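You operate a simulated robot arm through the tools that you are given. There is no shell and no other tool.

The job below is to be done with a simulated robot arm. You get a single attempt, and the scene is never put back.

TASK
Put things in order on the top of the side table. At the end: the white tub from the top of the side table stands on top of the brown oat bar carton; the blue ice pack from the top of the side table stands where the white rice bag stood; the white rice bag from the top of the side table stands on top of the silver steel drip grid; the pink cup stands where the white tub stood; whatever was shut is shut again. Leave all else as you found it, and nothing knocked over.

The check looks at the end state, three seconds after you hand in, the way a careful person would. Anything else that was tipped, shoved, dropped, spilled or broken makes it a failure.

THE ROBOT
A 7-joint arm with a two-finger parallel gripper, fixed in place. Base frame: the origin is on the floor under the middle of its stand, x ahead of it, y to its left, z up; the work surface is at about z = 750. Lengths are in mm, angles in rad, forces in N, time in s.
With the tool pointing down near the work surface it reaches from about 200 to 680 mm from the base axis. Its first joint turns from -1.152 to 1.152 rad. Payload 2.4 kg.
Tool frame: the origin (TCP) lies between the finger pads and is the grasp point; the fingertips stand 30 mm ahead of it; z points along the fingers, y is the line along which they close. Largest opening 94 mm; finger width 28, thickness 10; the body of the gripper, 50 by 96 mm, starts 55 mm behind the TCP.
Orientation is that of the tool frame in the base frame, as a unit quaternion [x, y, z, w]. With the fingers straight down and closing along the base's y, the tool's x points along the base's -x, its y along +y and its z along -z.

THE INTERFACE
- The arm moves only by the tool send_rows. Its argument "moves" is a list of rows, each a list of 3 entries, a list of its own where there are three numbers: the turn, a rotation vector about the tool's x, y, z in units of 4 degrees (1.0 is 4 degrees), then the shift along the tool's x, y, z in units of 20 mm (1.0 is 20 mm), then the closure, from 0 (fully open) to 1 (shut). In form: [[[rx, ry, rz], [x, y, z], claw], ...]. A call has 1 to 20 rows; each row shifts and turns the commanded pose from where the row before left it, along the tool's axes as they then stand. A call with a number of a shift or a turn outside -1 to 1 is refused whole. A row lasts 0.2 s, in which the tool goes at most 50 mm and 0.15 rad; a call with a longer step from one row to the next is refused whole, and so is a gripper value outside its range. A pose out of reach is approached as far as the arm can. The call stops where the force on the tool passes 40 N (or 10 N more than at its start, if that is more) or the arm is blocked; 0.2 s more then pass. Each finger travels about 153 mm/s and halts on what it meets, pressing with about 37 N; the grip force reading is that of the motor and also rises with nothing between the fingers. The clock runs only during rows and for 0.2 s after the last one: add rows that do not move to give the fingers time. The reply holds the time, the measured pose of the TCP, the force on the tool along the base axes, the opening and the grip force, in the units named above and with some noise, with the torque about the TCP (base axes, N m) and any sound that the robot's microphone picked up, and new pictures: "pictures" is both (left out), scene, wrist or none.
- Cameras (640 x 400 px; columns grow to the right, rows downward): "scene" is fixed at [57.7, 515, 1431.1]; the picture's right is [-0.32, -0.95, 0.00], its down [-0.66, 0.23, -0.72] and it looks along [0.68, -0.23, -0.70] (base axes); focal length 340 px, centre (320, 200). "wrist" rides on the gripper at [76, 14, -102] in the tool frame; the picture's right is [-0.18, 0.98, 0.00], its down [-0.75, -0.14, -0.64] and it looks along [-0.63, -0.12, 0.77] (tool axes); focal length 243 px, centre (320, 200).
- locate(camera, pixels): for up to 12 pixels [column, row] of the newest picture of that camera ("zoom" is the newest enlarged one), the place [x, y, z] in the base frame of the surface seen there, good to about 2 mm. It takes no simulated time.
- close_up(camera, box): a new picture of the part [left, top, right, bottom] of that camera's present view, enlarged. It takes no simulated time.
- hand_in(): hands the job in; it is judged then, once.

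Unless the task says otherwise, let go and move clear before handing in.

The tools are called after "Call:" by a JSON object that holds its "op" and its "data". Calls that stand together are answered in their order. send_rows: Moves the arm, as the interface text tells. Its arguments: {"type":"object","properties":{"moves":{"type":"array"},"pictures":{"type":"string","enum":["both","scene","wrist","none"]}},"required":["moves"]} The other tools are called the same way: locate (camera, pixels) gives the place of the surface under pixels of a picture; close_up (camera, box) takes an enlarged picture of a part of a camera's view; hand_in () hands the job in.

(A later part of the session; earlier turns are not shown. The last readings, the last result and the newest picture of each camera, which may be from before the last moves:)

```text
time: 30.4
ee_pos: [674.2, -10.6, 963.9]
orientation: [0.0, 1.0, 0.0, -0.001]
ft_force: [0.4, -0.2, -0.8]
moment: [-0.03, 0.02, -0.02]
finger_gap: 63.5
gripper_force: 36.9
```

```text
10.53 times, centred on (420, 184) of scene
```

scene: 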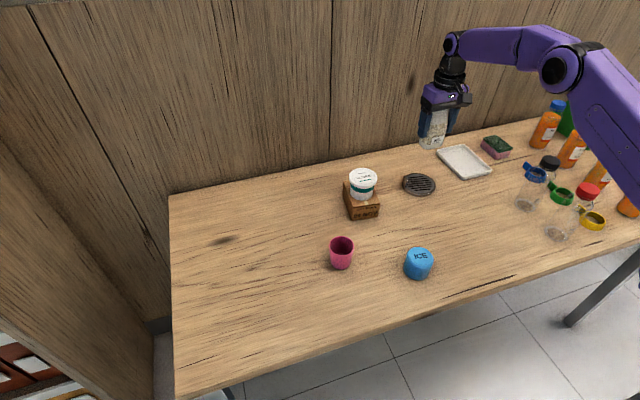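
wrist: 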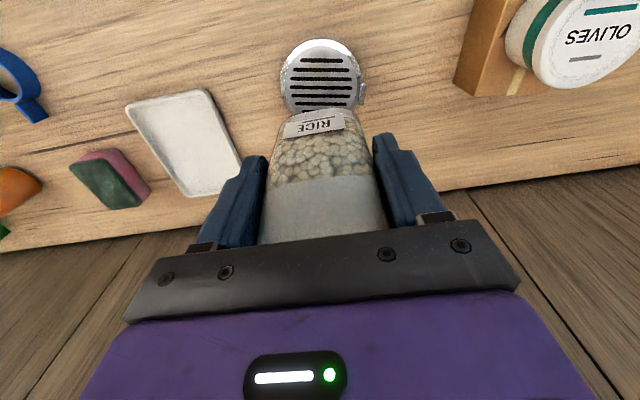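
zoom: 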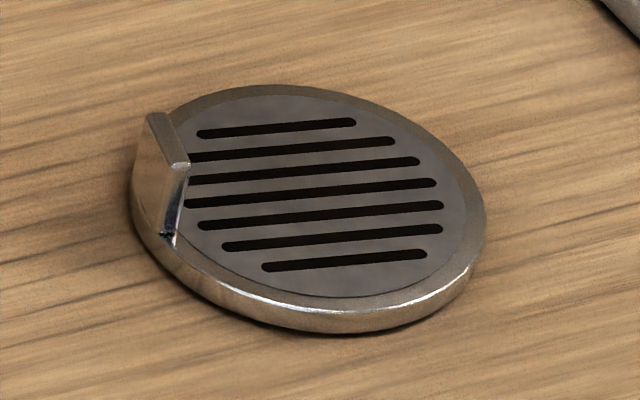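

Call:
{"op": "locate", "data": {"camera": "zoom", "pixels": [[157, 115], [180, 165], [185, 160], [150, 130], [178, 235], [265, 88], [480, 225], [460, 270], [330, 315], [200, 255], [315, 190], [240, 240]]}}

Call:
{"op": "locate", "data": {"camera": "wrist", "pixels": [[284, 72], [300, 45], [322, 40], [345, 50], [358, 75], [361, 95], [320, 72], [318, 105], [288, 95], [362, 85], [364, 98], [357, 102]]}}

```text
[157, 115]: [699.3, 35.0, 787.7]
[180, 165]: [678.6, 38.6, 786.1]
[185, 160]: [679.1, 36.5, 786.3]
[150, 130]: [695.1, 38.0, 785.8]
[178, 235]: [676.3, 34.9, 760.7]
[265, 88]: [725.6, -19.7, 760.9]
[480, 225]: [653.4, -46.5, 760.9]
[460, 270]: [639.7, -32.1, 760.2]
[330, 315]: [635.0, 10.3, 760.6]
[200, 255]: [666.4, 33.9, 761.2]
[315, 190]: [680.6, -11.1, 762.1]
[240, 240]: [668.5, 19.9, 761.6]
```

```text
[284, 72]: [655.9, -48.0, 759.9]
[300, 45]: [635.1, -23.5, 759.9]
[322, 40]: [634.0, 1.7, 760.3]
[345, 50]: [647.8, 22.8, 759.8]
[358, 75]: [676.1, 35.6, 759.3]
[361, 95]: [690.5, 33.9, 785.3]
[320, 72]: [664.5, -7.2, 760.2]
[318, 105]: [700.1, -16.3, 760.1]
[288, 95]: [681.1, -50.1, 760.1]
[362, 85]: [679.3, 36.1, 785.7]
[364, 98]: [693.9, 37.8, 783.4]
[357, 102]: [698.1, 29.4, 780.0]
```

The grid's centre is about (679,-7), radius 46, and the tab's inner face is at y≈34 with its top at 788. The bag at (677,-9.5) clears the tab, and the fingertips will stop at about 796, above it. I'll lower to about z=850 first.

Call:
{"op": "send_rows", "data": {"moves": [[[0, 0, 0], [0, 0, 0.8], 1], [[0, 0, 0], [0, 0, 0.8], 1], [[0, 0, 0], [0, 0, 0.8], 1], [[0, 0, 0], [0, 0, 0.8], 1], [[0, 0, 0], [0, 0, 0.8], 1], [[0, 0, 0], [0, 0, 0.8], 1], [[0, 0, 0], [0, 0, 0.6], 1], [[0, 0, 0], [0, 0, 0.35], 1], [[0, 0, 0], [0, 0, 0], 1]]}}

Call:
{"op": "close_up", "data": {"camera": "scene", "box": [380, 130, 470, 210]}}

```text
time: 32.4
ee_pos: [672.5, -9.9, 848.8]
orientation: [0.0, 1.0, 0.0, -0.001]
ft_force: [-0.8, 0.1, -1.0]
moment: [0.02, -0.01, 0.02]
finger_gap: 63.5
gripper_force: 36.9
```

scene: 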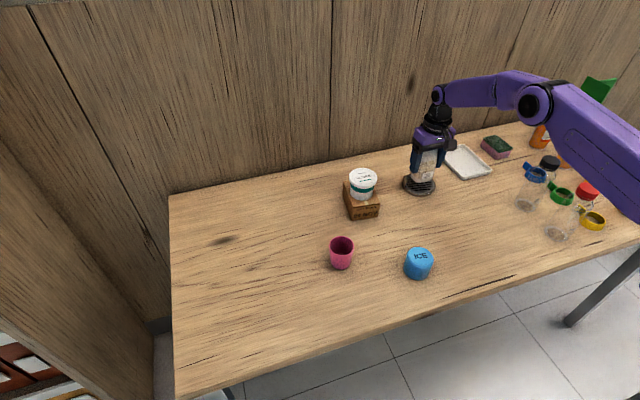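
wrist: 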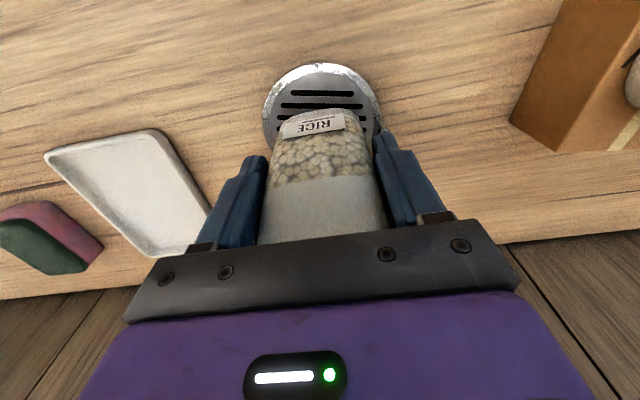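

```text
5.00 times, centred on (425, 170) of scene
```

zoom: 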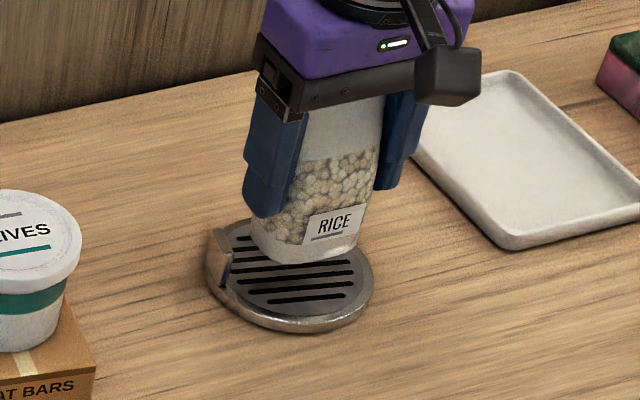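

The bag is straight above the grid with the finger clear of the tab (zoom pixels (262,210) vs (220,240)). I'll lower to about 4 mm above it, then in small steps.

Call:
{"op": "send_rows", "data": {"moves": [[[0, 0, 0], [0, 0, 0.4], 1], [[0, 0, 0], [0, 0, 0.3], 1], [[0, 0, 0], [0, 0, 0.2], 1], [[0, 0, 0], [0, 0, 0.1], 1], [[0, 0, 0], [0, 0, 0], 1]]}}

Call:
{"op": "close_up", "data": {"camera": "scene", "box": [380, 140, 470, 210]}}

```text
time: 33.6
ee_pos: [672.3, -11.6, 828.5]
orientation: [0.0, 1.0, 0.0, 0.0]
ft_force: [-0.6, 0.1, -0.2]
moment: [0.02, 0.02, -0.02]
finger_gap: 63.5
gripper_force: 36.8
```

scene: 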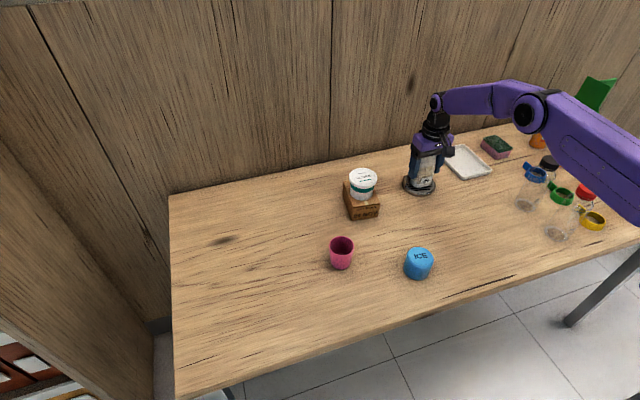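
wrist: 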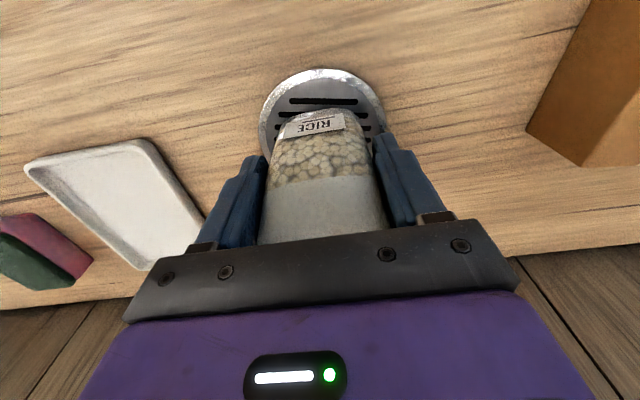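

```text
5.71 times, centred on (425, 175) of scene
```

zoom: 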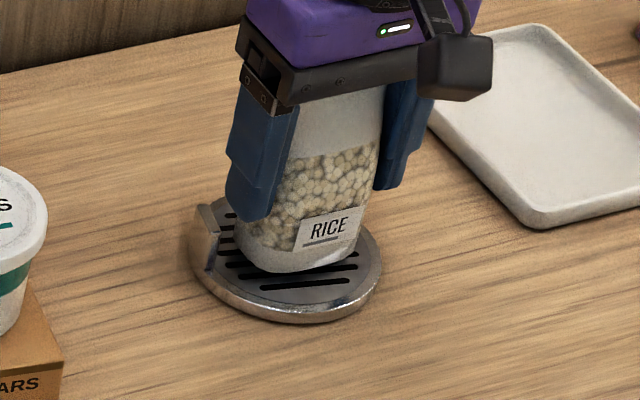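

The bag's base is just above the grid and the left finger is above and inside the tab. I'll go down in small steps of under 1 mm and watch the force.

Call:
{"op": "send_rows", "data": {"moves": [[[0, 0, 0], [0, 0, 0.04], 1], [[0, 0, 0], [0, 0, 0.04], 1], [[0, 0, 0], [0, 0, 0.04], 1], [[0, 0, 0], [0, 0, 0], 1]], "pictures": "none"}}

```text
time: 34.6
ee_pos: [673.9, -10.8, 827.1]
orientation: [0.001, 1.0, 0.0, 0.0]
ft_force: [-0.5, -0.2, -0.3]
moment: [-0.04, 0.04, -0.02]
finger_gap: 63.4
gripper_force: 37.0
```

No contact yet at z=827. Another 2 mm in small steps.

Call:
{"op": "send_rows", "data": {"moves": [[[0, 0, 0], [0, 0, 0.04], 1], [[0, 0, 0], [0, 0, 0.03], 1], [[0, 0, 0], [0, 0, 0], 1]], "pictures": "none"}}

```text
time: 35.4
ee_pos: [673.9, -10.3, 824.4]
orientation: [0.001, 1.0, 0.0, 0.0]
ft_force: [0.1, 0.3, -0.9]
moment: [0.0, -0.01, 0.0]
finger_gap: 63.3
gripper_force: 37.0
```

The measured z is 824.4 with no contact, so it must be within about 1 mm. I'll take a few smaller steps.

Call:
{"op": "send_rows", "data": {"moves": [[[0, 0, 0], [0, 0, 0.03], 1], [[0, 0, 0], [0, 0, 0.03], 1], [[0, 0, 0], [0, 0, 0], 1]], "pictures": "none"}}

```text
time: 36.2
ee_pos: [673.9, -10.4, 825.0]
orientation: [0.0, 1.0, 0.0, 0.001]
ft_force: [1.0, 0.2, 2.1]
moment: [0.01, 0.03, -0.01]
finger_gap: 63.3
gripper_force: 37.1
```

Contact: the force went to +2.1 N, so the bag rests on the grid. I'll open only part way (about 5 mm per side, above the tab) and rise slowly.

Call:
{"op": "send_rows", "data": {"moves": [[[0, 0, 0], [0, 0, 0], 0.29], [[0, 0, 0], [0, 0, 0], 0.25], [[0, 0, 0], [0, 0, 0], 0.21], [[0, 0, 0], [0, 0, 0], 0.21], [[0, 0, 0], [0, 0, 0], 0.21]]}}

Call:
{"op": "close_up", "data": {"camera": "scene", "box": [380, 140, 470, 210]}}

Call:
{"op": "close_up", "data": {"camera": "wrist", "box": [220, 50, 420, 260]}}

```text
time: 37.4
ee_pos: [673.7, -10.2, 823.7]
orientation: [0.0, 1.0, 0.0, 0.0]
ft_force: [-0.1, -0.6, 0.4]
moment: [-0.03, 0.0, 0.01]
finger_gap: 74.4
gripper_force: 0.1
```

scene: 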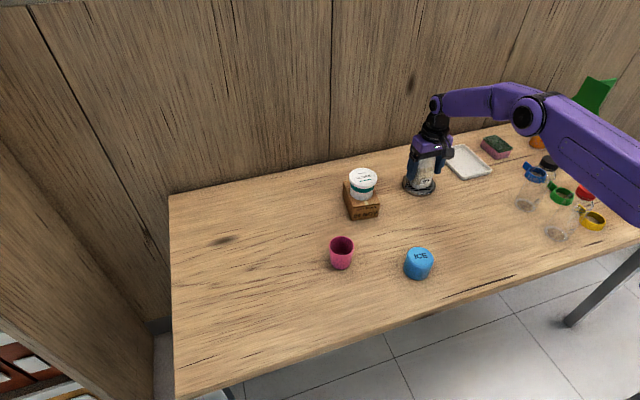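
wrist: 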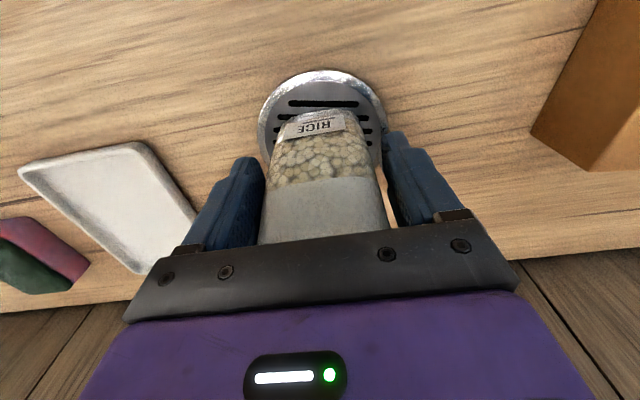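

```text
5.71 times, centred on (425, 175) of scene
```

zoom: 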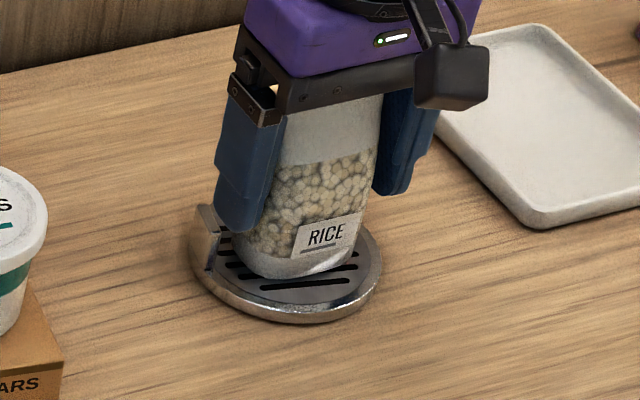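

```text
1.90 times, centred on (320, 155) of wrist
```

zoom: 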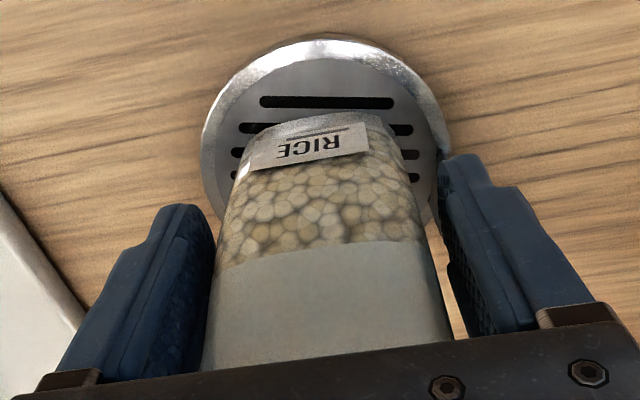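

The bag stands on the grid by itself. Before rising I'll check the gap between the bag and the left finger in the wrist view, since it looks narrower there.

Call:
{"op": "locate", "data": {"camera": "zoom", "pixels": [[208, 225], [205, 300], [195, 330], [225, 260], [215, 320], [420, 250], [435, 310], [450, 270], [447, 165], [175, 215], [460, 320], [207, 360]]}}

```text
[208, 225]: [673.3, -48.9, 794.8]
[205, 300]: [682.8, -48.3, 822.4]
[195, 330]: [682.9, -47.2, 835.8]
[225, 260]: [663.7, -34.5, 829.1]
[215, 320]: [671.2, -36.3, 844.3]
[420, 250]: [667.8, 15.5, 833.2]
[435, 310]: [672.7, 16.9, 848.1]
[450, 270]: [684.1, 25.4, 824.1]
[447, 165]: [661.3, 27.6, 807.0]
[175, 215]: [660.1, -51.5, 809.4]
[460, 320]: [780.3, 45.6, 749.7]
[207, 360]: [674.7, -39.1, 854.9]
```

There's about 8 mm between the bag and each finger, so I can rise straight up to z≈955.

Call:
{"op": "send_rows", "data": {"moves": [[[0, 0, 0], [0, 0, -0.3], 0.21], [[0, 0, 0], [0, 0, -0.5], 0.15], [[0, 0, 0], [0, 0, -0.7], 0.1], [[0, 0, 0], [0, 0, -1], 0], [[0, 0, 0], [0, 0, -1], 0], [[0, 0, 0], [0, 0, -1], 0], [[0, 0, 0], [0, 0, -1], 0], [[0, 0, 0], [0, 0, -1], 0], [[0, 0, 0], [0, 0, 0], 0]]}}

Call:
{"op": "close_up", "data": {"camera": "scene", "box": [370, 110, 470, 210]}}

```text
time: 39.4
ee_pos: [674.3, -10.6, 953.3]
orientation: [0.0, 1.0, 0.0, 0.001]
ft_force: [0.1, 0.7, 0.8]
moment: [0.03, -0.05, 0.0]
finger_gap: 93.8
gripper_force: 0.0
```

scene: 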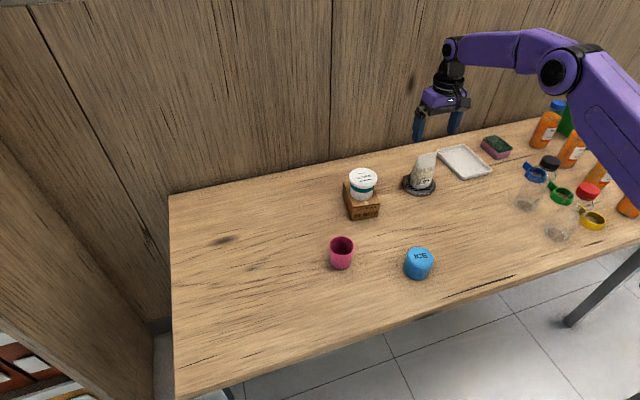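
wrist: 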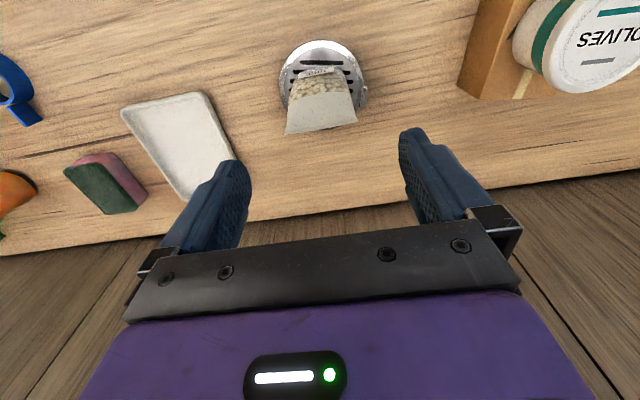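

```text
4.00 times, centred on (420, 160) of scene
```

zoom: 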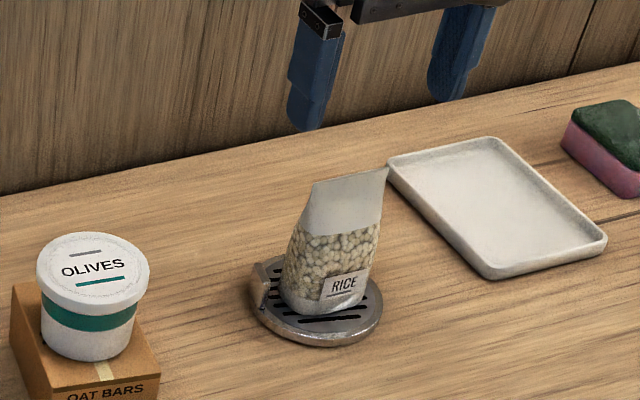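

The rice bag stands on the grid, clear of the tab. I'll check that it's upright by measuring its seal and base.

Call:
{"op": "locate", "data": {"camera": "zoom", "pixels": [[314, 184], [385, 170], [350, 178], [318, 312], [285, 285], [365, 290], [264, 268], [370, 320], [300, 340], [60, 290], [150, 380]]}}

```text
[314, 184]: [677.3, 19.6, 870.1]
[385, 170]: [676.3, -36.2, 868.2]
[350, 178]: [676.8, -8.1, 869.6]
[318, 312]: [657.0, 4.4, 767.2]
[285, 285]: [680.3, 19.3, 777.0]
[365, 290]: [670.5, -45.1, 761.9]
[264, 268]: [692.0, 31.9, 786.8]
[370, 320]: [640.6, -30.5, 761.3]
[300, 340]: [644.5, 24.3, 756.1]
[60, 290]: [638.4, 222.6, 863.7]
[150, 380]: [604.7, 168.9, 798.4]
```

The bag is upright with its seal at z≈870, centred at (677,-8). Now I'll go to above the ice pack at about (419,153).

Call:
{"op": "send_rows", "data": {"moves": [[[0, 0, 0], [0.916, 0.58, 0], 0], [[0, 0, 0], [0.916, 0.58, 0], 0], [[0, 0, 0], [0.916, 0.58, 0], 0], [[0, 0, 0], [0.916, 0.58, 0], 0], [[0, 0, 0], [0.916, 0.58, 0], 0], [[0, 0, 0], [0.916, 0.58, 0], 0], [[0, 0, 0], [0.916, 0.58, 0], 0], [[0, 0, 0], [0.916, 0.58, 0], 0], [[0, 0, 0], [0.916, 0.58, 0], 0], [[0, 0, 0], [0.916, 0.58, 0], 0], [[0, 0, 0], [0.916, 0.58, 0], 0], [[0, 0, 0], [0.916, 0.58, 0], 0], [[0, 0, 0], [0.916, 0.58, 0], 0], [[0, 0, 0], [0.916, 0.58, 0], 0], [[0, 0, 0], [0, 0, 0.9], 0], [[0, 0, 0], [0, 0, 0.9], 0], [[0, 0, 0], [0, 0, 0.95], 0], [[0, 0, 0], [0, 0, 0], 0]]}}

Call:
{"op": "close_up", "data": {"camera": "wrist", "box": [230, 60, 410, 190]}}

```text
time: 43.2
ee_pos: [418.7, 151.7, 899.7]
orientation: [0.0, 1.0, 0.0, 0.0]
ft_force: [-0.1, 0.6, -0.3]
moment: [0.0, 0.02, -0.01]
finger_gap: 93.8
gripper_force: 0.1
```

scene: 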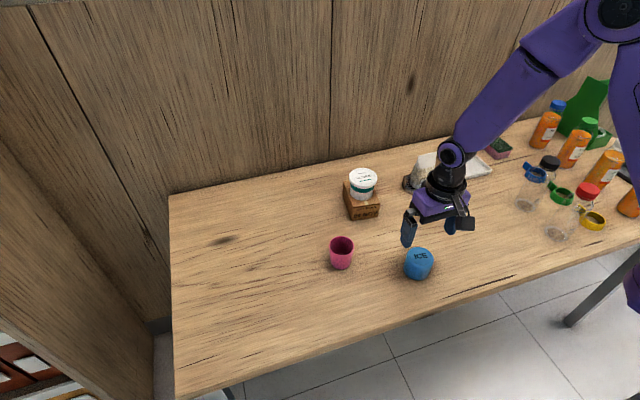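
wrist: 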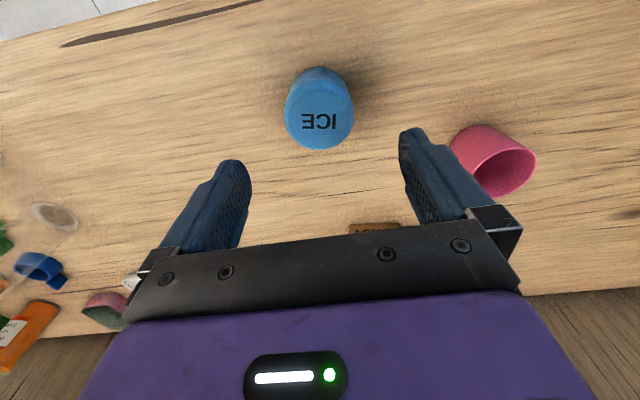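

```text
3.08 times, centred on (320, 125) of wrist
```

zoom: 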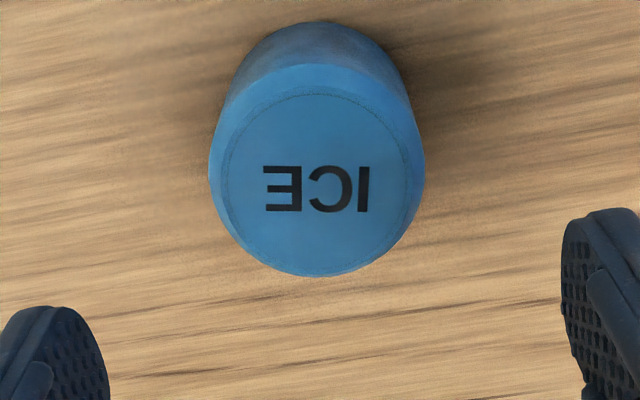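

Call:
{"op": "locate", "data": {"camera": "zoom", "pixels": [[214, 185], [423, 170], [318, 70], [322, 272], [225, 180], [410, 170], [318, 90], [322, 265], [320, 185], [240, 100], [405, 110], [320, 25]]}}

```text
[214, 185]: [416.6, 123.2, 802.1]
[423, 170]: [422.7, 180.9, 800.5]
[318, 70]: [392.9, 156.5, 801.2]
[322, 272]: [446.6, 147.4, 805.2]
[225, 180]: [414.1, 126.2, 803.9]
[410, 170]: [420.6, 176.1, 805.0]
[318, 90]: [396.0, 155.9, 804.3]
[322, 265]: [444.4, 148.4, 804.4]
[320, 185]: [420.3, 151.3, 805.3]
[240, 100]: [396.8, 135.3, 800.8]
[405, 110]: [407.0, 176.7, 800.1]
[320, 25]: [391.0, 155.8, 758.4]
```

The ice pack's centre is (420,152), diameter 57, top at 806, right between the fingers. I'll lower to z≈787 and close.

Call:
{"op": "send_rows", "data": {"moves": [[[0, 0, 0], [0, 0, 0.94], 0], [[0, 0, 0], [0, 0, 0.94], 0], [[0, 0, 0], [0, 0, 0.94], 0], [[0, 0, 0], [0, 0, 0.94], 0], [[0, 0, 0], [0, 0, 0.94], 0], [[0, 0, 0], [0, 0, 0.94], 0], [[0, 0, 0], [0, 0, 0], 0], [[0, 0, 0], [0, 0, 0], 0.3], [[0, 0, 0], [0, 0, 0], 1], [[0, 0, 0], [0, 0, 0], 1], [[0, 0, 0], [0, 0, 0], 1]]}}

Call:
{"op": "close_up", "data": {"camera": "wrist", "box": [220, 80, 420, 260]}}

```text
time: 45.6
ee_pos: [416.8, 151.1, 786.7]
orientation: [0.0, 1.0, 0.0, 0.0]
ft_force: [0.0, -0.3, -0.8]
moment: [-0.02, -0.02, 0.04]
finger_gap: 59.2
gripper_force: 37.1
```

scene: 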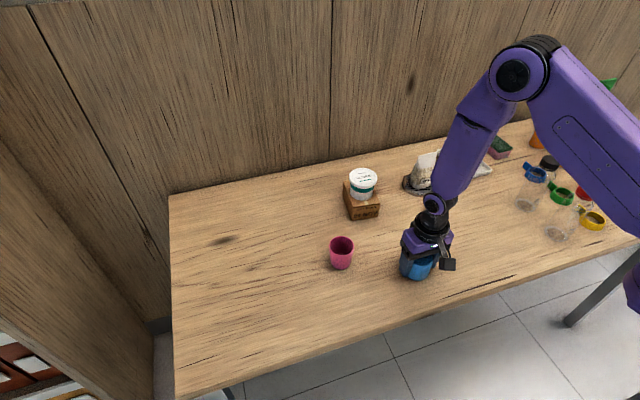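
wrist: 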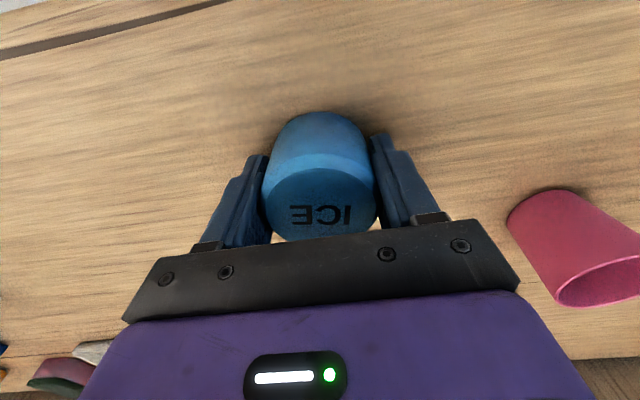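

```text
2.22 times, centred on (320, 170) of wrist
```

zoom: 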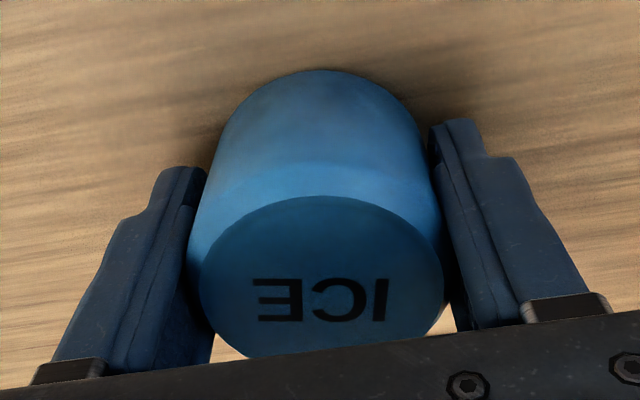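

The ice pack is held (gap 59, 37 N). I'll lift it to z≈880, clear of the cup's rim at 813, and move it toward the old rice place.

Call:
{"op": "send_rows", "data": {"moves": [[[0, 0, 0], [0, 0, -0.4], 1], [[0, 0, 0], [0, 0, -0.7], 1], [[0, 0, 0], [0, 0, -0.9], 1], [[0, 0, 0], [0, 0, -0.9], 1], [[0, 0, 0], [0, 0, -0.9], 1], [[0, 0, 0], [0, 0, -0.85], 1], [[0, 0, 0], [0, 0.9, 0], 1], [[0, 0, 0], [0, 0.9, 0], 1], [[0, 0, 0], [0, 0.9, 0], 1], [[0, 0, 0], [0, 0.9, 0], 1], [[0, 0, 0], [0, 0.9, 0], 1], [[0, 0, 0], [0, 0.9, 0], 1], [[0, 0, 0], [0, 0.9, 0], 1], [[0, 0, 0], [0, 0.9, 0], 1], [[0, 0, 0], [0, 0.9, 0], 1], [[0, 0, 0], [0, 0.9, 0], 1]]}}

```text
time: 49.0
ee_pos: [416.8, 332.3, 879.8]
orientation: [0.0, 1.0, 0.0, 0.0]
ft_force: [0.1, -0.7, -2.0]
moment: [-0.02, 0.0, 0.02]
finger_gap: 59.0
gripper_force: 36.6
```

scene: 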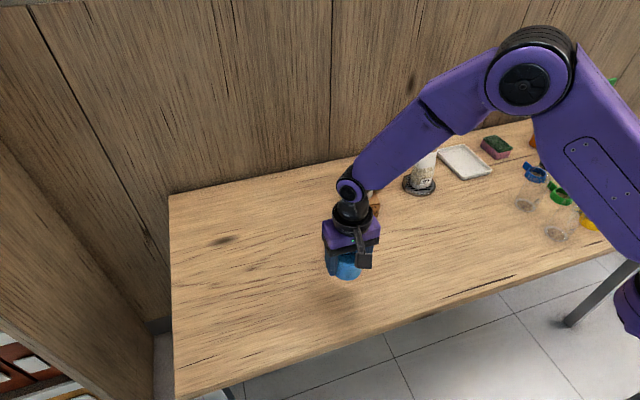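
wrist: 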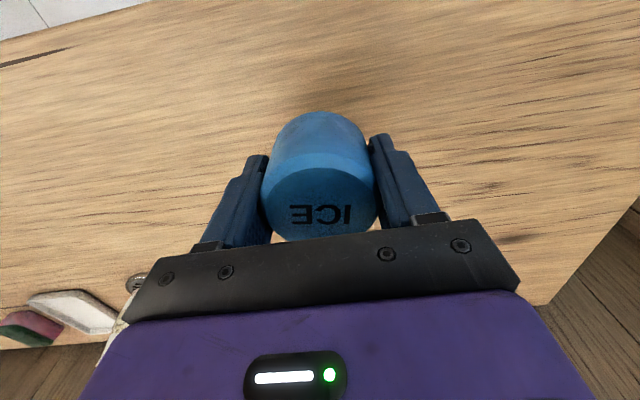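

The ice pack is at (417,332,880) and secure. I'll go on to y≈511 and lower partway.

Call:
{"op": "send_rows", "data": {"moves": [[[0, 0, 0], [0, 0.892, 0], 1], [[0, 0, 0], [0, 0.892, 0], 1], [[0, 0, 0], [0, 0.892, 0], 1], [[0, 0, 0], [0, 0.892, 0], 1], [[0, 0, 0], [0, 0.892, 0], 1], [[0, 0, 0], [0, 0.892, 0], 1], [[0, 0, 0], [0, 0.892, 0], 1], [[0, 0, 0], [0, 0.892, 0], 1], [[0, 0, 0], [0, 0.892, 0], 1], [[0, 0, 0], [0, 0.892, 0], 1], [[0, 0, 0], [0, 0, 0.8], 1], [[0, 0, 0], [0, 0, 0.8], 1], [[0, 0, 0], [0, 0, 0.8], 1], [[0, 0, 0], [0, 0, 0.8], 1], [[0, 0, 0], [0, 0, 0.8], 1], [[0, 0, 0], [0, 0, 0.4], 1], [[0, 0, 0], [0, 0, 0], 1]]}}

Call:
{"op": "close_up", "data": {"camera": "scene", "box": [210, 240, 320, 340]}}

```text
time: 52.6
ee_pos: [418.7, 510.0, 791.5]
orientation: [0.0, 1.0, 0.0, 0.0]
ft_force: [-0.3, -0.3, -0.8]
moment: [0.04, 0.0, 0.01]
finger_gap: 59.1
gripper_force: 37.2
```

scene: 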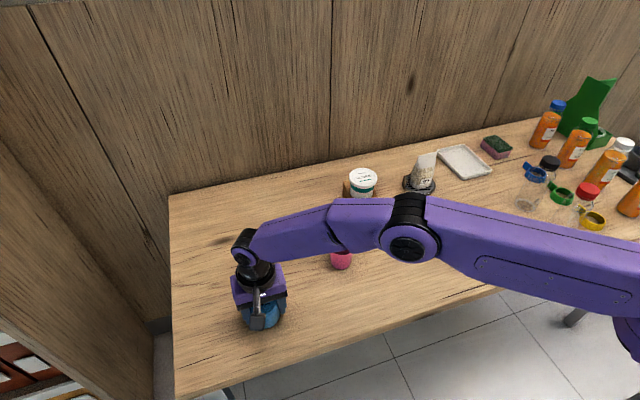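
wrist: 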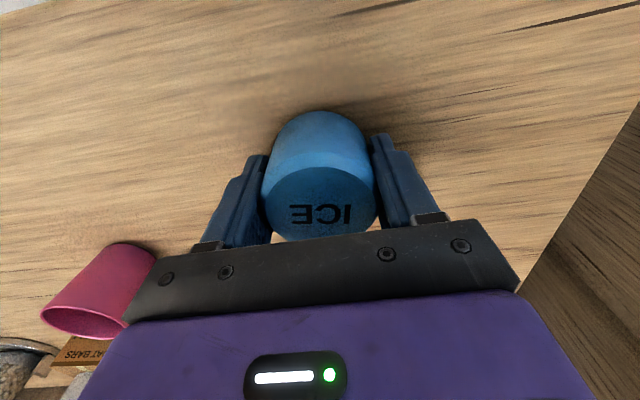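

```text
4.00 times, centred on (265, 290) of scene
```

zoom: 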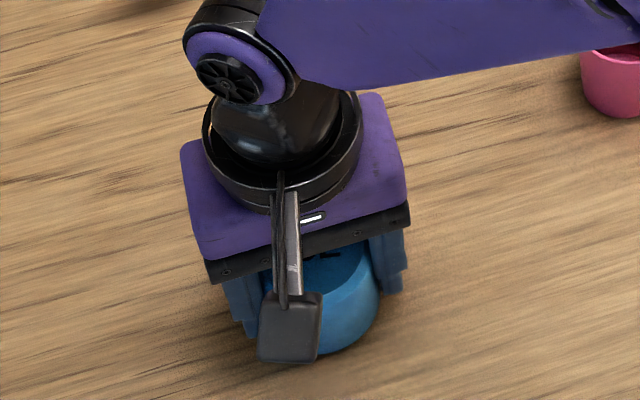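

The ice pack is at (419,510), about 5 mm above the table. I'll lower 4 mm, then in small steps to contact.

Call:
{"op": "send_rows", "data": {"moves": [[[0, 0, 0], [0, 0, 0.1], 1], [[0, 0, 0], [0, 0, 0.08], 1], [[0, 0, 0], [0, 0, 0.04], 1], [[0, 0, 0], [0, 0, 0], 1]], "pictures": "none"}}

```text
time: 53.6
ee_pos: [416.9, 510.8, 787.4]
orientation: [0.0, 1.0, 0.0, 0.0]
ft_force: [0.1, 0.3, -1.1]
moment: [0.02, 0.03, 0.0]
finger_gap: 58.8
gripper_force: 36.5
```

No contact yet at 787.4. I'll continue with steps of 0.6–0.8 mm.

Call:
{"op": "send_rows", "data": {"moves": [[[0, 0, 0], [0, 0, 0.03], 1], [[0, 0, 0], [0, 0, 0.03], 1], [[0, 0, 0], [0, 0, 0], 1]], "pictures": "none"}}

```text
time: 54.4
ee_pos: [418.1, 510.3, 788.0]
orientation: [0.001, 1.0, 0.0, 0.0]
ft_force: [-1.9, -1.8, 5.5]
moment: [-0.14, 0.23, 0.03]
finger_gap: 58.8
gripper_force: 37.2
```

Contact at +5.5 N: the ice pack is on the table. I'll open and rise straight up.

Call:
{"op": "send_rows", "data": {"moves": [[[0, 0, 0], [0, 0, 0], 0.33], [[0, 0, 0], [0, 0, 0], 0.25], [[0, 0, 0], [0, 0, 0], 0], [[0, 0, 0], [0, 0, 0], 0], [[0, 0, 0], [0, 0, -0.5], 0], [[0, 0, 0], [0, 0, -1], 0], [[0, 0, 0], [0, 0, -1], 0], [[0, 0, 0], [0, 0, -1], 0], [[0, 0, 0], [0, 0, -1], 0], [[0, 0, 0], [0, 0, -1], 0], [[0, 0, 0], [0, 0, -1], 0], [[0, 0, 0], [0, 0, 0], 0]]}}

Call:
{"op": "close_up", "data": {"camera": "scene", "box": [210, 250, 320, 340]}}

```text
time: 57.0
ee_pos: [418.2, 510.0, 916.2]
orientation: [0.001, 1.0, 0.001, 0.0]
ft_force: [-0.7, -0.7, -0.2]
moment: [0.0, -0.01, 0.01]
finger_gap: 94.1
gripper_force: 0.0
```

scene: 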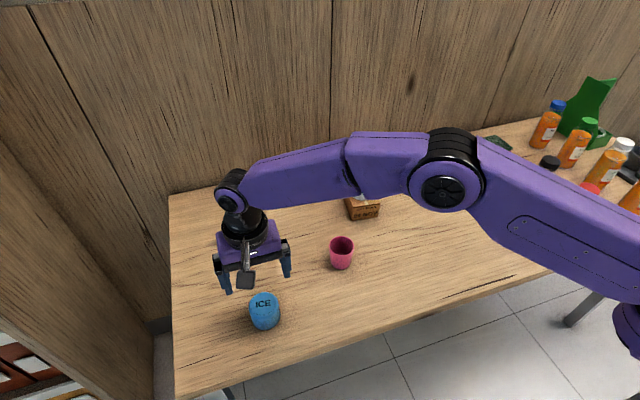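
wrist: 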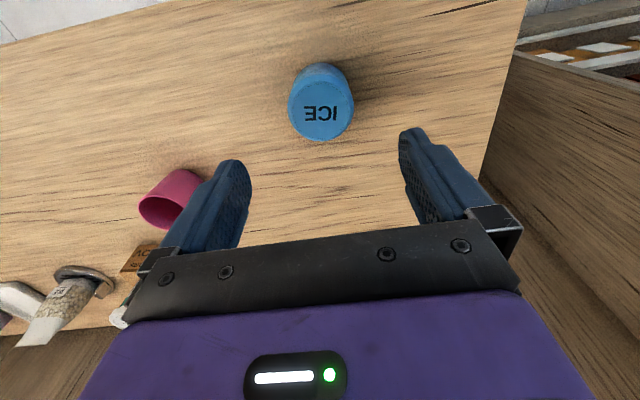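

```text
4.44 times, centred on (265, 295) of scene
```

zoom: 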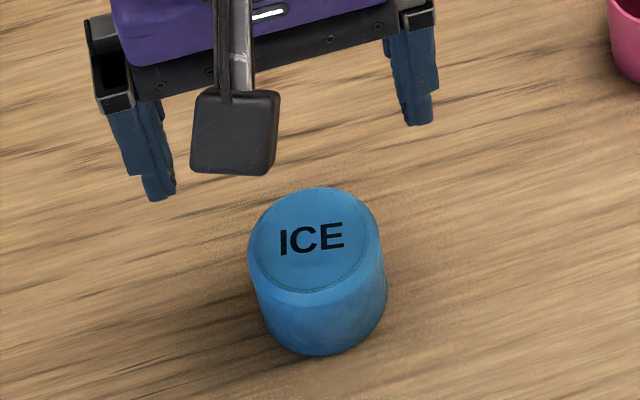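

The ice pack stands upright where the rice was. I'll verify its centre from the wrist view.

Call:
{"op": "locate", "data": {"camera": "wrist", "pixels": [[290, 107], [352, 102], [320, 76], [322, 138], [321, 108]]}}

```text
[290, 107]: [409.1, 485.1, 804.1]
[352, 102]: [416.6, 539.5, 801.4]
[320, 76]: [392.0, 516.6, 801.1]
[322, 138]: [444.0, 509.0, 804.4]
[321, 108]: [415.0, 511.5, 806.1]
```

The ice pack's centre is (418,512), within 2 mm of the rice bag's old place. Next I'll go to above the cup at about (502,310).

Call:
{"op": "send_rows", "data": {"moves": [[[0, 0, 0], [-0.375, -0.915, 0], 0], [[0, 0, 0], [-0.375, -0.915, 0], 0], [[0, 0, 0], [-0.375, -0.915, 0], 0], [[0, 0, 0], [-0.375, -0.915, 0], 0], [[0, 0, 0], [-0.375, -0.915, 0], 0], [[0, 0, 0], [-0.375, -0.915, 0], 0], [[0, 0, 0], [-0.375, -0.915, 0], 0], [[0, 0, 0], [-0.375, -0.915, 0], 0], [[0, 0, 0], [-0.375, -0.915, 0], 0], [[0, 0, 0], [-0.375, -0.915, 0], 0], [[0, 0, 0], [-0.375, -0.915, 0], 0], [[0, 0, 0], [0, 0, 0], 0]]}}

Call:
{"op": "close_up", "data": {"camera": "wrist", "box": [230, 50, 410, 180]}}

```text
time: 59.6
ee_pos: [499.6, 308.0, 917.2]
orientation: [-0.001, 1.0, 0.0, 0.0]
ft_force: [-0.1, 0.2, 0.2]
moment: [0.02, -0.02, 0.04]
finger_gap: 93.8
gripper_force: 0.1
```

scene: 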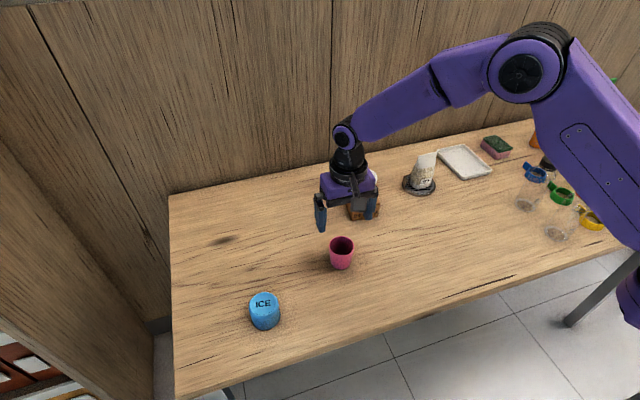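
wrist: 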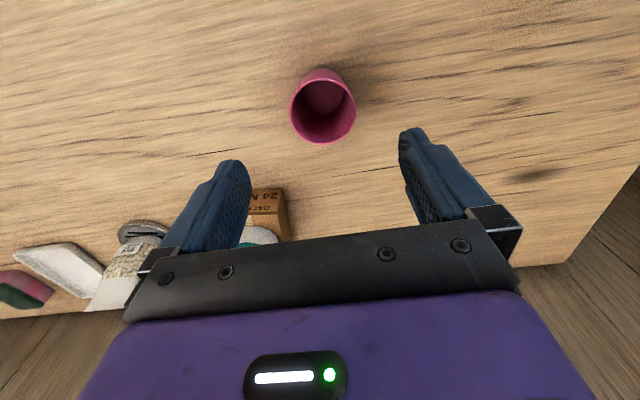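

```text
3.08 times, centred on (320, 115) of wrist
```

zoom: 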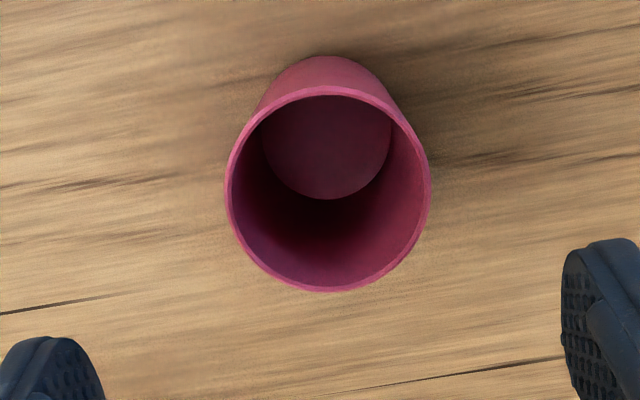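

Call:
{"op": "locate", "data": {"camera": "zoom", "pixels": [[228, 190], [429, 185], [325, 90], [330, 289], [255, 125], [395, 110], [325, 60], [255, 262], [400, 262], [325, 150]]}}

```text
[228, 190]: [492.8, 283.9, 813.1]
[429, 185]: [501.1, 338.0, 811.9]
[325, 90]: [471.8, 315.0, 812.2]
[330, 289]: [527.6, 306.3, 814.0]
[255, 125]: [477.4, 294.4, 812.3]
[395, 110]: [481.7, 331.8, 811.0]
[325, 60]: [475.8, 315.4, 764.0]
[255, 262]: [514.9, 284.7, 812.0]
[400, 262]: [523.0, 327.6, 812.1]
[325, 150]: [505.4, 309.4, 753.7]
```

The cup's rim is centred at about (500.5,310.5), 56 mm wide, at z≈813, and it is empty. I'll lower to z≈800 and close on it near the rim.

Call:
{"op": "send_rows", "data": {"moves": [[[0, 0, 0], [0.05, 0.03, 0.97], 0], [[0, 0, 0], [0, 0, 0.97], 0], [[0, 0, 0], [0, 0, 0.97], 0], [[0, 0, 0], [0, 0, 0.97], 0], [[0, 0, 0], [0, 0, 0.97], 0], [[0, 0, 0], [0, 0, 0.97], 0], [[0, 0, 0], [0, 0, 0], 0], [[0, 0, 0], [0, 0, 0], 0.3], [[0, 0, 0], [0, 0, 0], 0.6], [[0, 0, 0], [0, 0, 0], 0.6], [[0, 0, 0], [0, 0, 0], 0.6]]}}

Call:
{"op": "close_up", "data": {"camera": "wrist", "box": [220, 80, 420, 260]}}

Call:
{"op": "close_up", "data": {"camera": "scene", "box": [300, 200, 390, 280]}}

```text
time: 62.0
ee_pos: [499.6, 310.0, 799.7]
orientation: [0.0, 1.0, 0.0, 0.0]
ft_force: [0.3, -0.1, -0.3]
moment: [-0.01, 0.02, 0.01]
finger_gap: 55.7
gripper_force: 37.4
```

scene: 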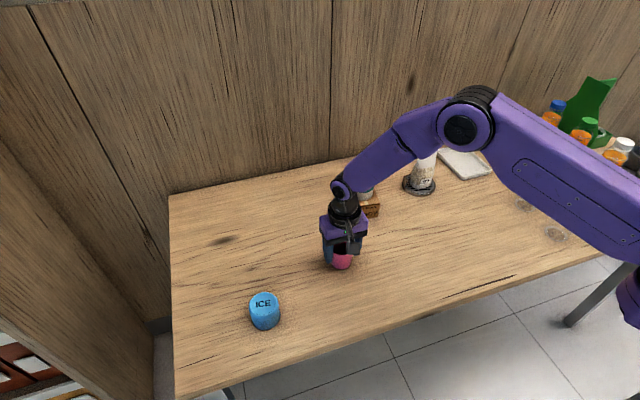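
wrist: 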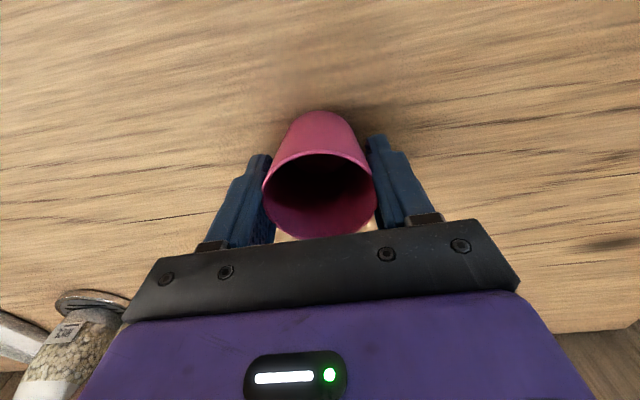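

```text
2.22 times, centred on (320, 170) of wrist
```

zoom: 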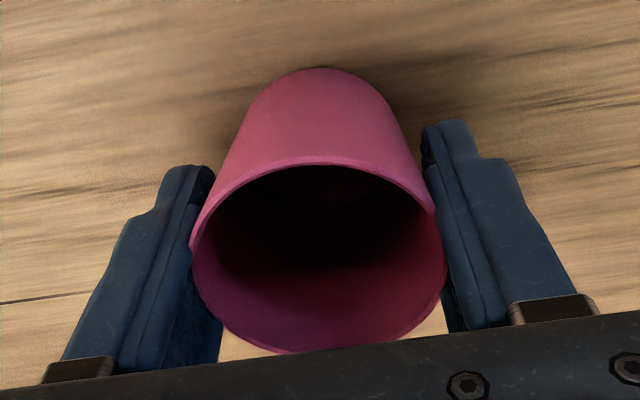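

```text
5.00 times, centred on (345, 240) of scene
```

zoom: 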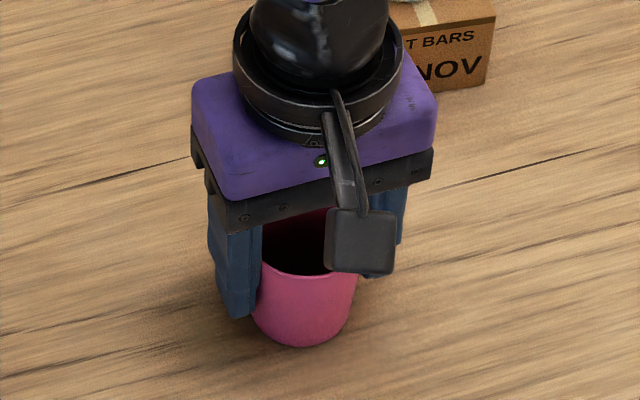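

The cup is held near its rim (gap 55.7, 37 N). I'll lift it 25 mm and check.

Call:
{"op": "send_rows", "data": {"moves": [[[0, 0, 0], [0, 0, -0.25], 0.6], [[0, 0, 0], [0, 0, -0.5], 0.6], [[0, 0, 0], [0, 0, -0.5], 0.6], [[0, 0, 0], [0, 0, 0], 0.6]]}}

Call:
{"op": "close_up", "data": {"camera": "scene", "box": [300, 200, 390, 280]}}

```text
time: 63.0
ee_pos: [499.2, 309.3, 825.4]
orientation: [0.0, 1.0, -0.001, 0.0]
ft_force: [-0.3, -1.0, 0.0]
moment: [-0.01, 0.0, 0.02]
finger_gap: 55.8
gripper_force: 37.6
```

scene: 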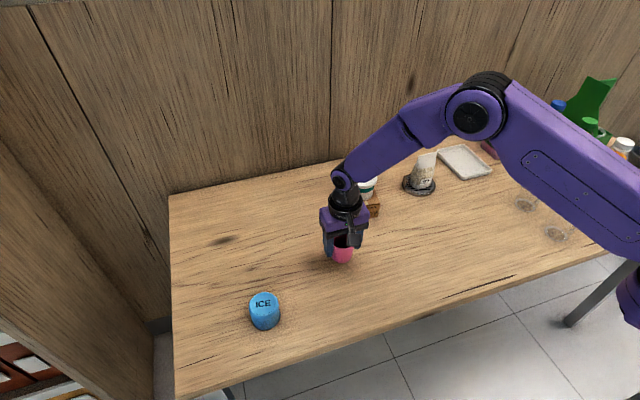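
wrist: 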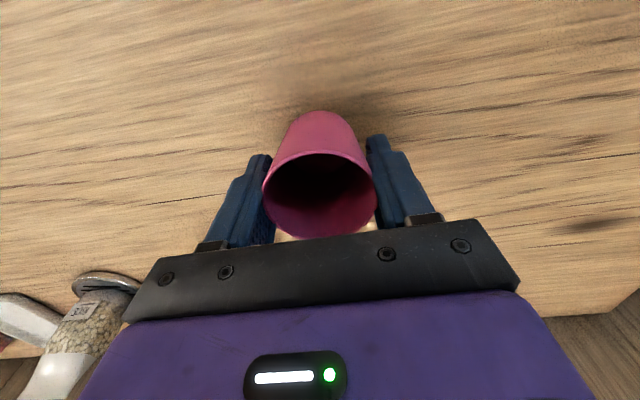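

```text
5.00 times, centred on (345, 240) of scene
```

zoom: 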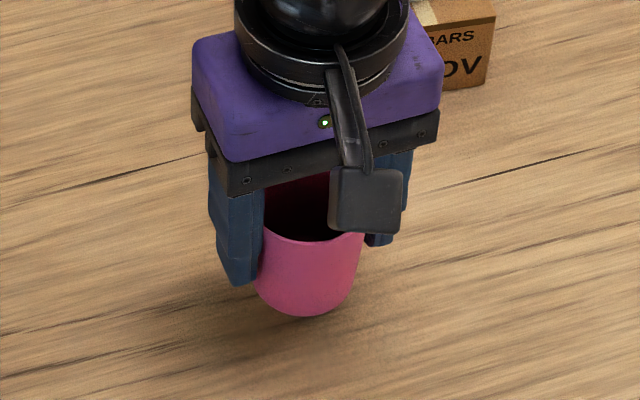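

The cup lifted cleanly and upright. I'll raise it to z≈869 and carry it to the tub's old place at (518,12.5).

Call:
{"op": "send_rows", "data": {"moves": [[[0, 0, 0], [0, 0, -0.8], 0.6], [[0, 0, 0], [0, 0, -0.8], 0.6], [[0, 0, 0], [0, 0, -0.6], 0.6], [[0, 0, 0], [-0.0547, -0.931, 0], 0.6], [[0, 0, 0], [-0.0547, -0.931, 0], 0.6], [[0, 0, 0], [-0.0547, -0.931, 0], 0.6], [[0, 0, 0], [-0.0547, -0.931, 0], 0.6], [[0, 0, 0], [-0.0547, -0.931, 0], 0.6], [[0, 0, 0], [-0.0547, -0.931, 0], 0.6], [[0, 0, 0], [-0.0547, -0.931, 0], 0.6], [[0, 0, 0], [-0.0547, -0.931, 0], 0.6], [[0, 0, 0], [-0.0547, -0.931, 0], 0.6], [[0, 0, 0], [-0.0547, -0.931, 0], 0.6], [[0, 0, 0], [-0.0547, -0.931, 0], 0.6], [[0, 0, 0], [-0.0547, -0.931, 0], 0.6], [[0, 0, 0], [-0.0547, -0.931, 0], 0.6], [[0, 0, 0], [-0.0547, -0.931, 0], 0.6], [[0, 0, 0], [-0.0547, -0.931, 0], 0.6], [[0, 0, 0], [-0.0547, -0.931, 0], 0.6], [[0, 0, 0], [0, 0, 0], 0.6]]}}

```text
time: 67.2
ee_pos: [516.2, 11.4, 867.8]
orientation: [-0.001, 1.0, 0.0, 0.0]
ft_force: [-0.3, -0.2, 0.2]
moment: [0.02, -0.02, 0.02]
finger_gap: 55.7
gripper_force: 37.4
```

scene: 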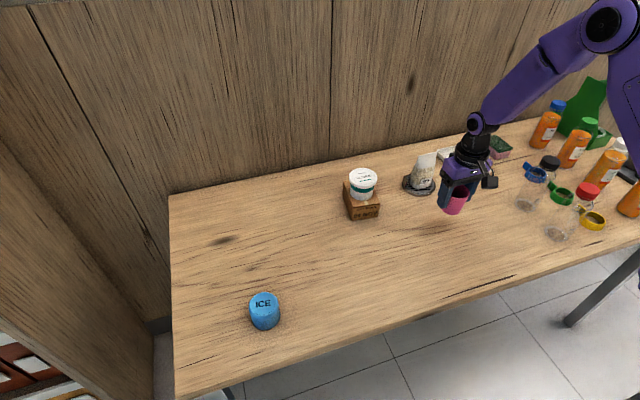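
wrist: 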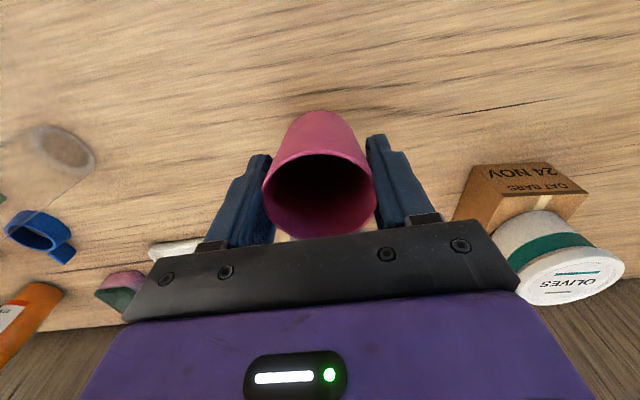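

The cup is over the tub's old place at (516,11). I'll lower it to a few mm above the table.

Call:
{"op": "send_rows", "data": {"moves": [[[0, 0, 0], [0, 0, 0.8], 0.6], [[0, 0, 0], [0, 0, 0.8], 0.6], [[0, 0, 0], [0, 0, 0.8], 0.6], [[0, 0, 0], [0, 0, 0.6], 0.6], [[0, 0, 0], [0, 0, 0.25], 0.6], [[0, 0, 0], [0, 0, 0.1], 0.6], [[0, 0, 0], [0, 0, 0], 0.6]]}}

Call:
{"op": "close_up", "data": {"camera": "scene", "box": [410, 160, 500, 240]}}

```text
time: 68.8
ee_pos: [516.5, 12.0, 801.9]
orientation: [0.0, 1.0, 0.0, -0.001]
ft_force: [-0.6, 0.4, 0.4]
moment: [0.0, 0.03, 0.03]
finger_gap: 55.5
gripper_force: 36.7
```

scene: 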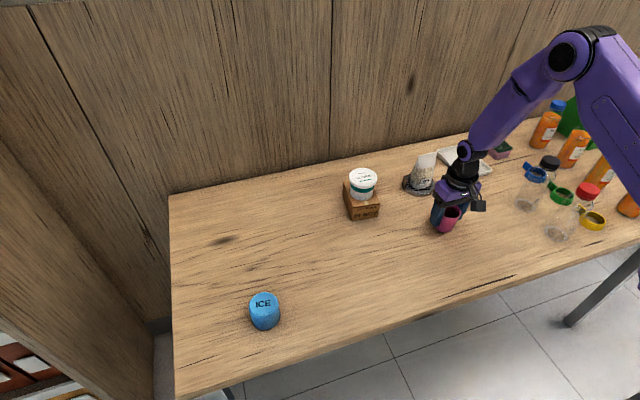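
wrist: 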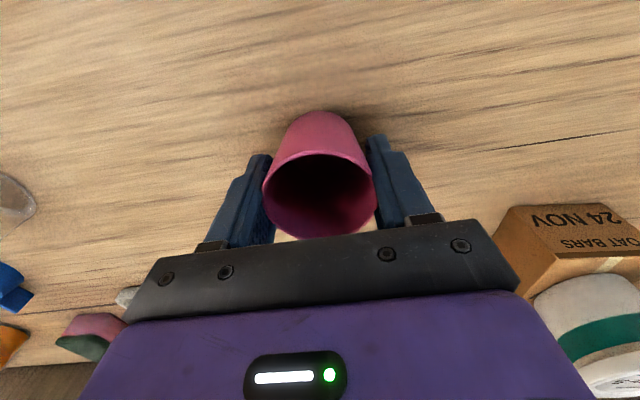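

```text
5.00 times, centred on (455, 200) of scene
```

zoom: 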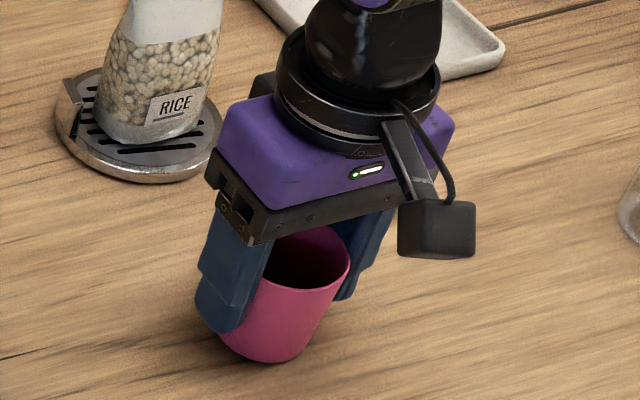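

About 2 mm remain. I'll lower in 0.6–0.8 mm steps until contact.

Call:
{"op": "send_rows", "data": {"moves": [[[0, 0, 0], [0, 0, 0.04], 0.6], [[0, 0, 0], [0, 0, 0.03], 0.6], [[0, 0, 0], [0, 0, 0.03], 0.6], [[0, 0, 0], [0, 0, 0], 0.6]], "pictures": "none"}}

```text
time: 69.8
ee_pos: [516.8, 11.7, 799.4]
orientation: [0.0, 1.0, 0.0, 0.001]
ft_force: [-2.0, 1.1, 7.9]
moment: [0.01, 0.11, 0.01]
finger_gap: 55.6
gripper_force: 36.8
```

Contact at +7.9 N: the cup is on the table. I'll ease off slightly, open and rise straight up.

Call:
{"op": "send_rows", "data": {"moves": [[[0, 0, 0], [0, 0, -0.02], 0.6], [[0, 0, 0], [0, 0, 0], 0.36], [[0, 0, 0], [0, 0, 0], 0.25], [[0, 0, 0], [0, 0, 0], 0], [[0, 0, 0], [0, 0, 0], 0], [[0, 0, 0], [0, 0, -0.5], 0], [[0, 0, 0], [0, 0, -1], 0], [[0, 0, 0], [0, 0, -1], 0], [[0, 0, 0], [0, 0, -1], 0], [[0, 0, 0], [0, 0, -1], 0], [[0, 0, 0], [0, 0, -1], 0], [[0, 0, 0], [0, 0, 0], 0]]}}

Call:
{"op": "close_up", "data": {"camera": "scene", "box": [330, 140, 500, 250]}}

```text
time: 72.4
ee_pos: [517.9, 11.0, 911.5]
orientation: [0.0, 1.0, 0.0, -0.001]
ft_force: [-0.4, -0.1, -0.2]
moment: [0.03, -0.02, 0.01]
finger_gap: 94.1
gripper_force: 0.0
```

scene: 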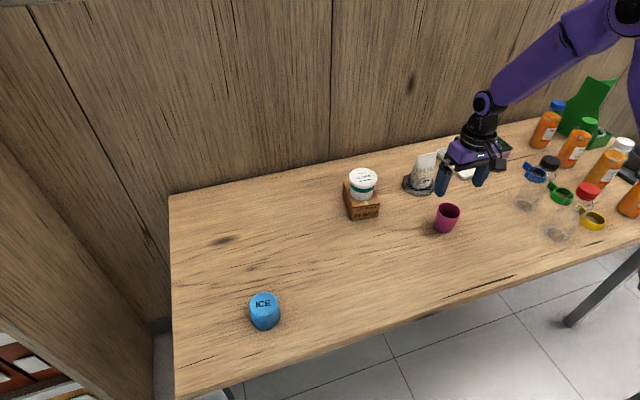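
wrist: 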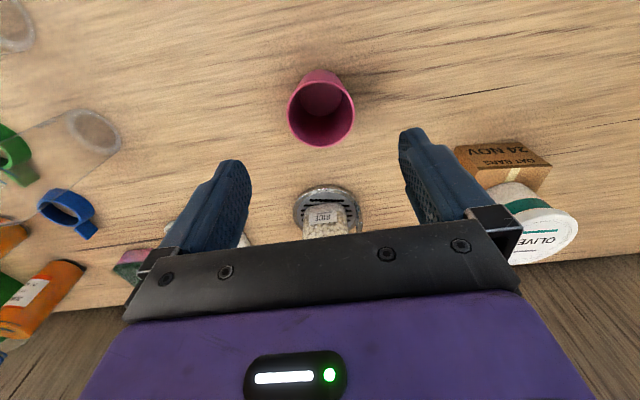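

```text
3.64 times, centred on (415, 195) of scene
```

zoom: 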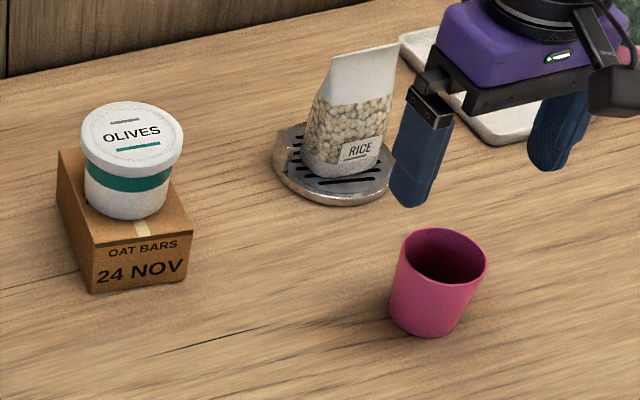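

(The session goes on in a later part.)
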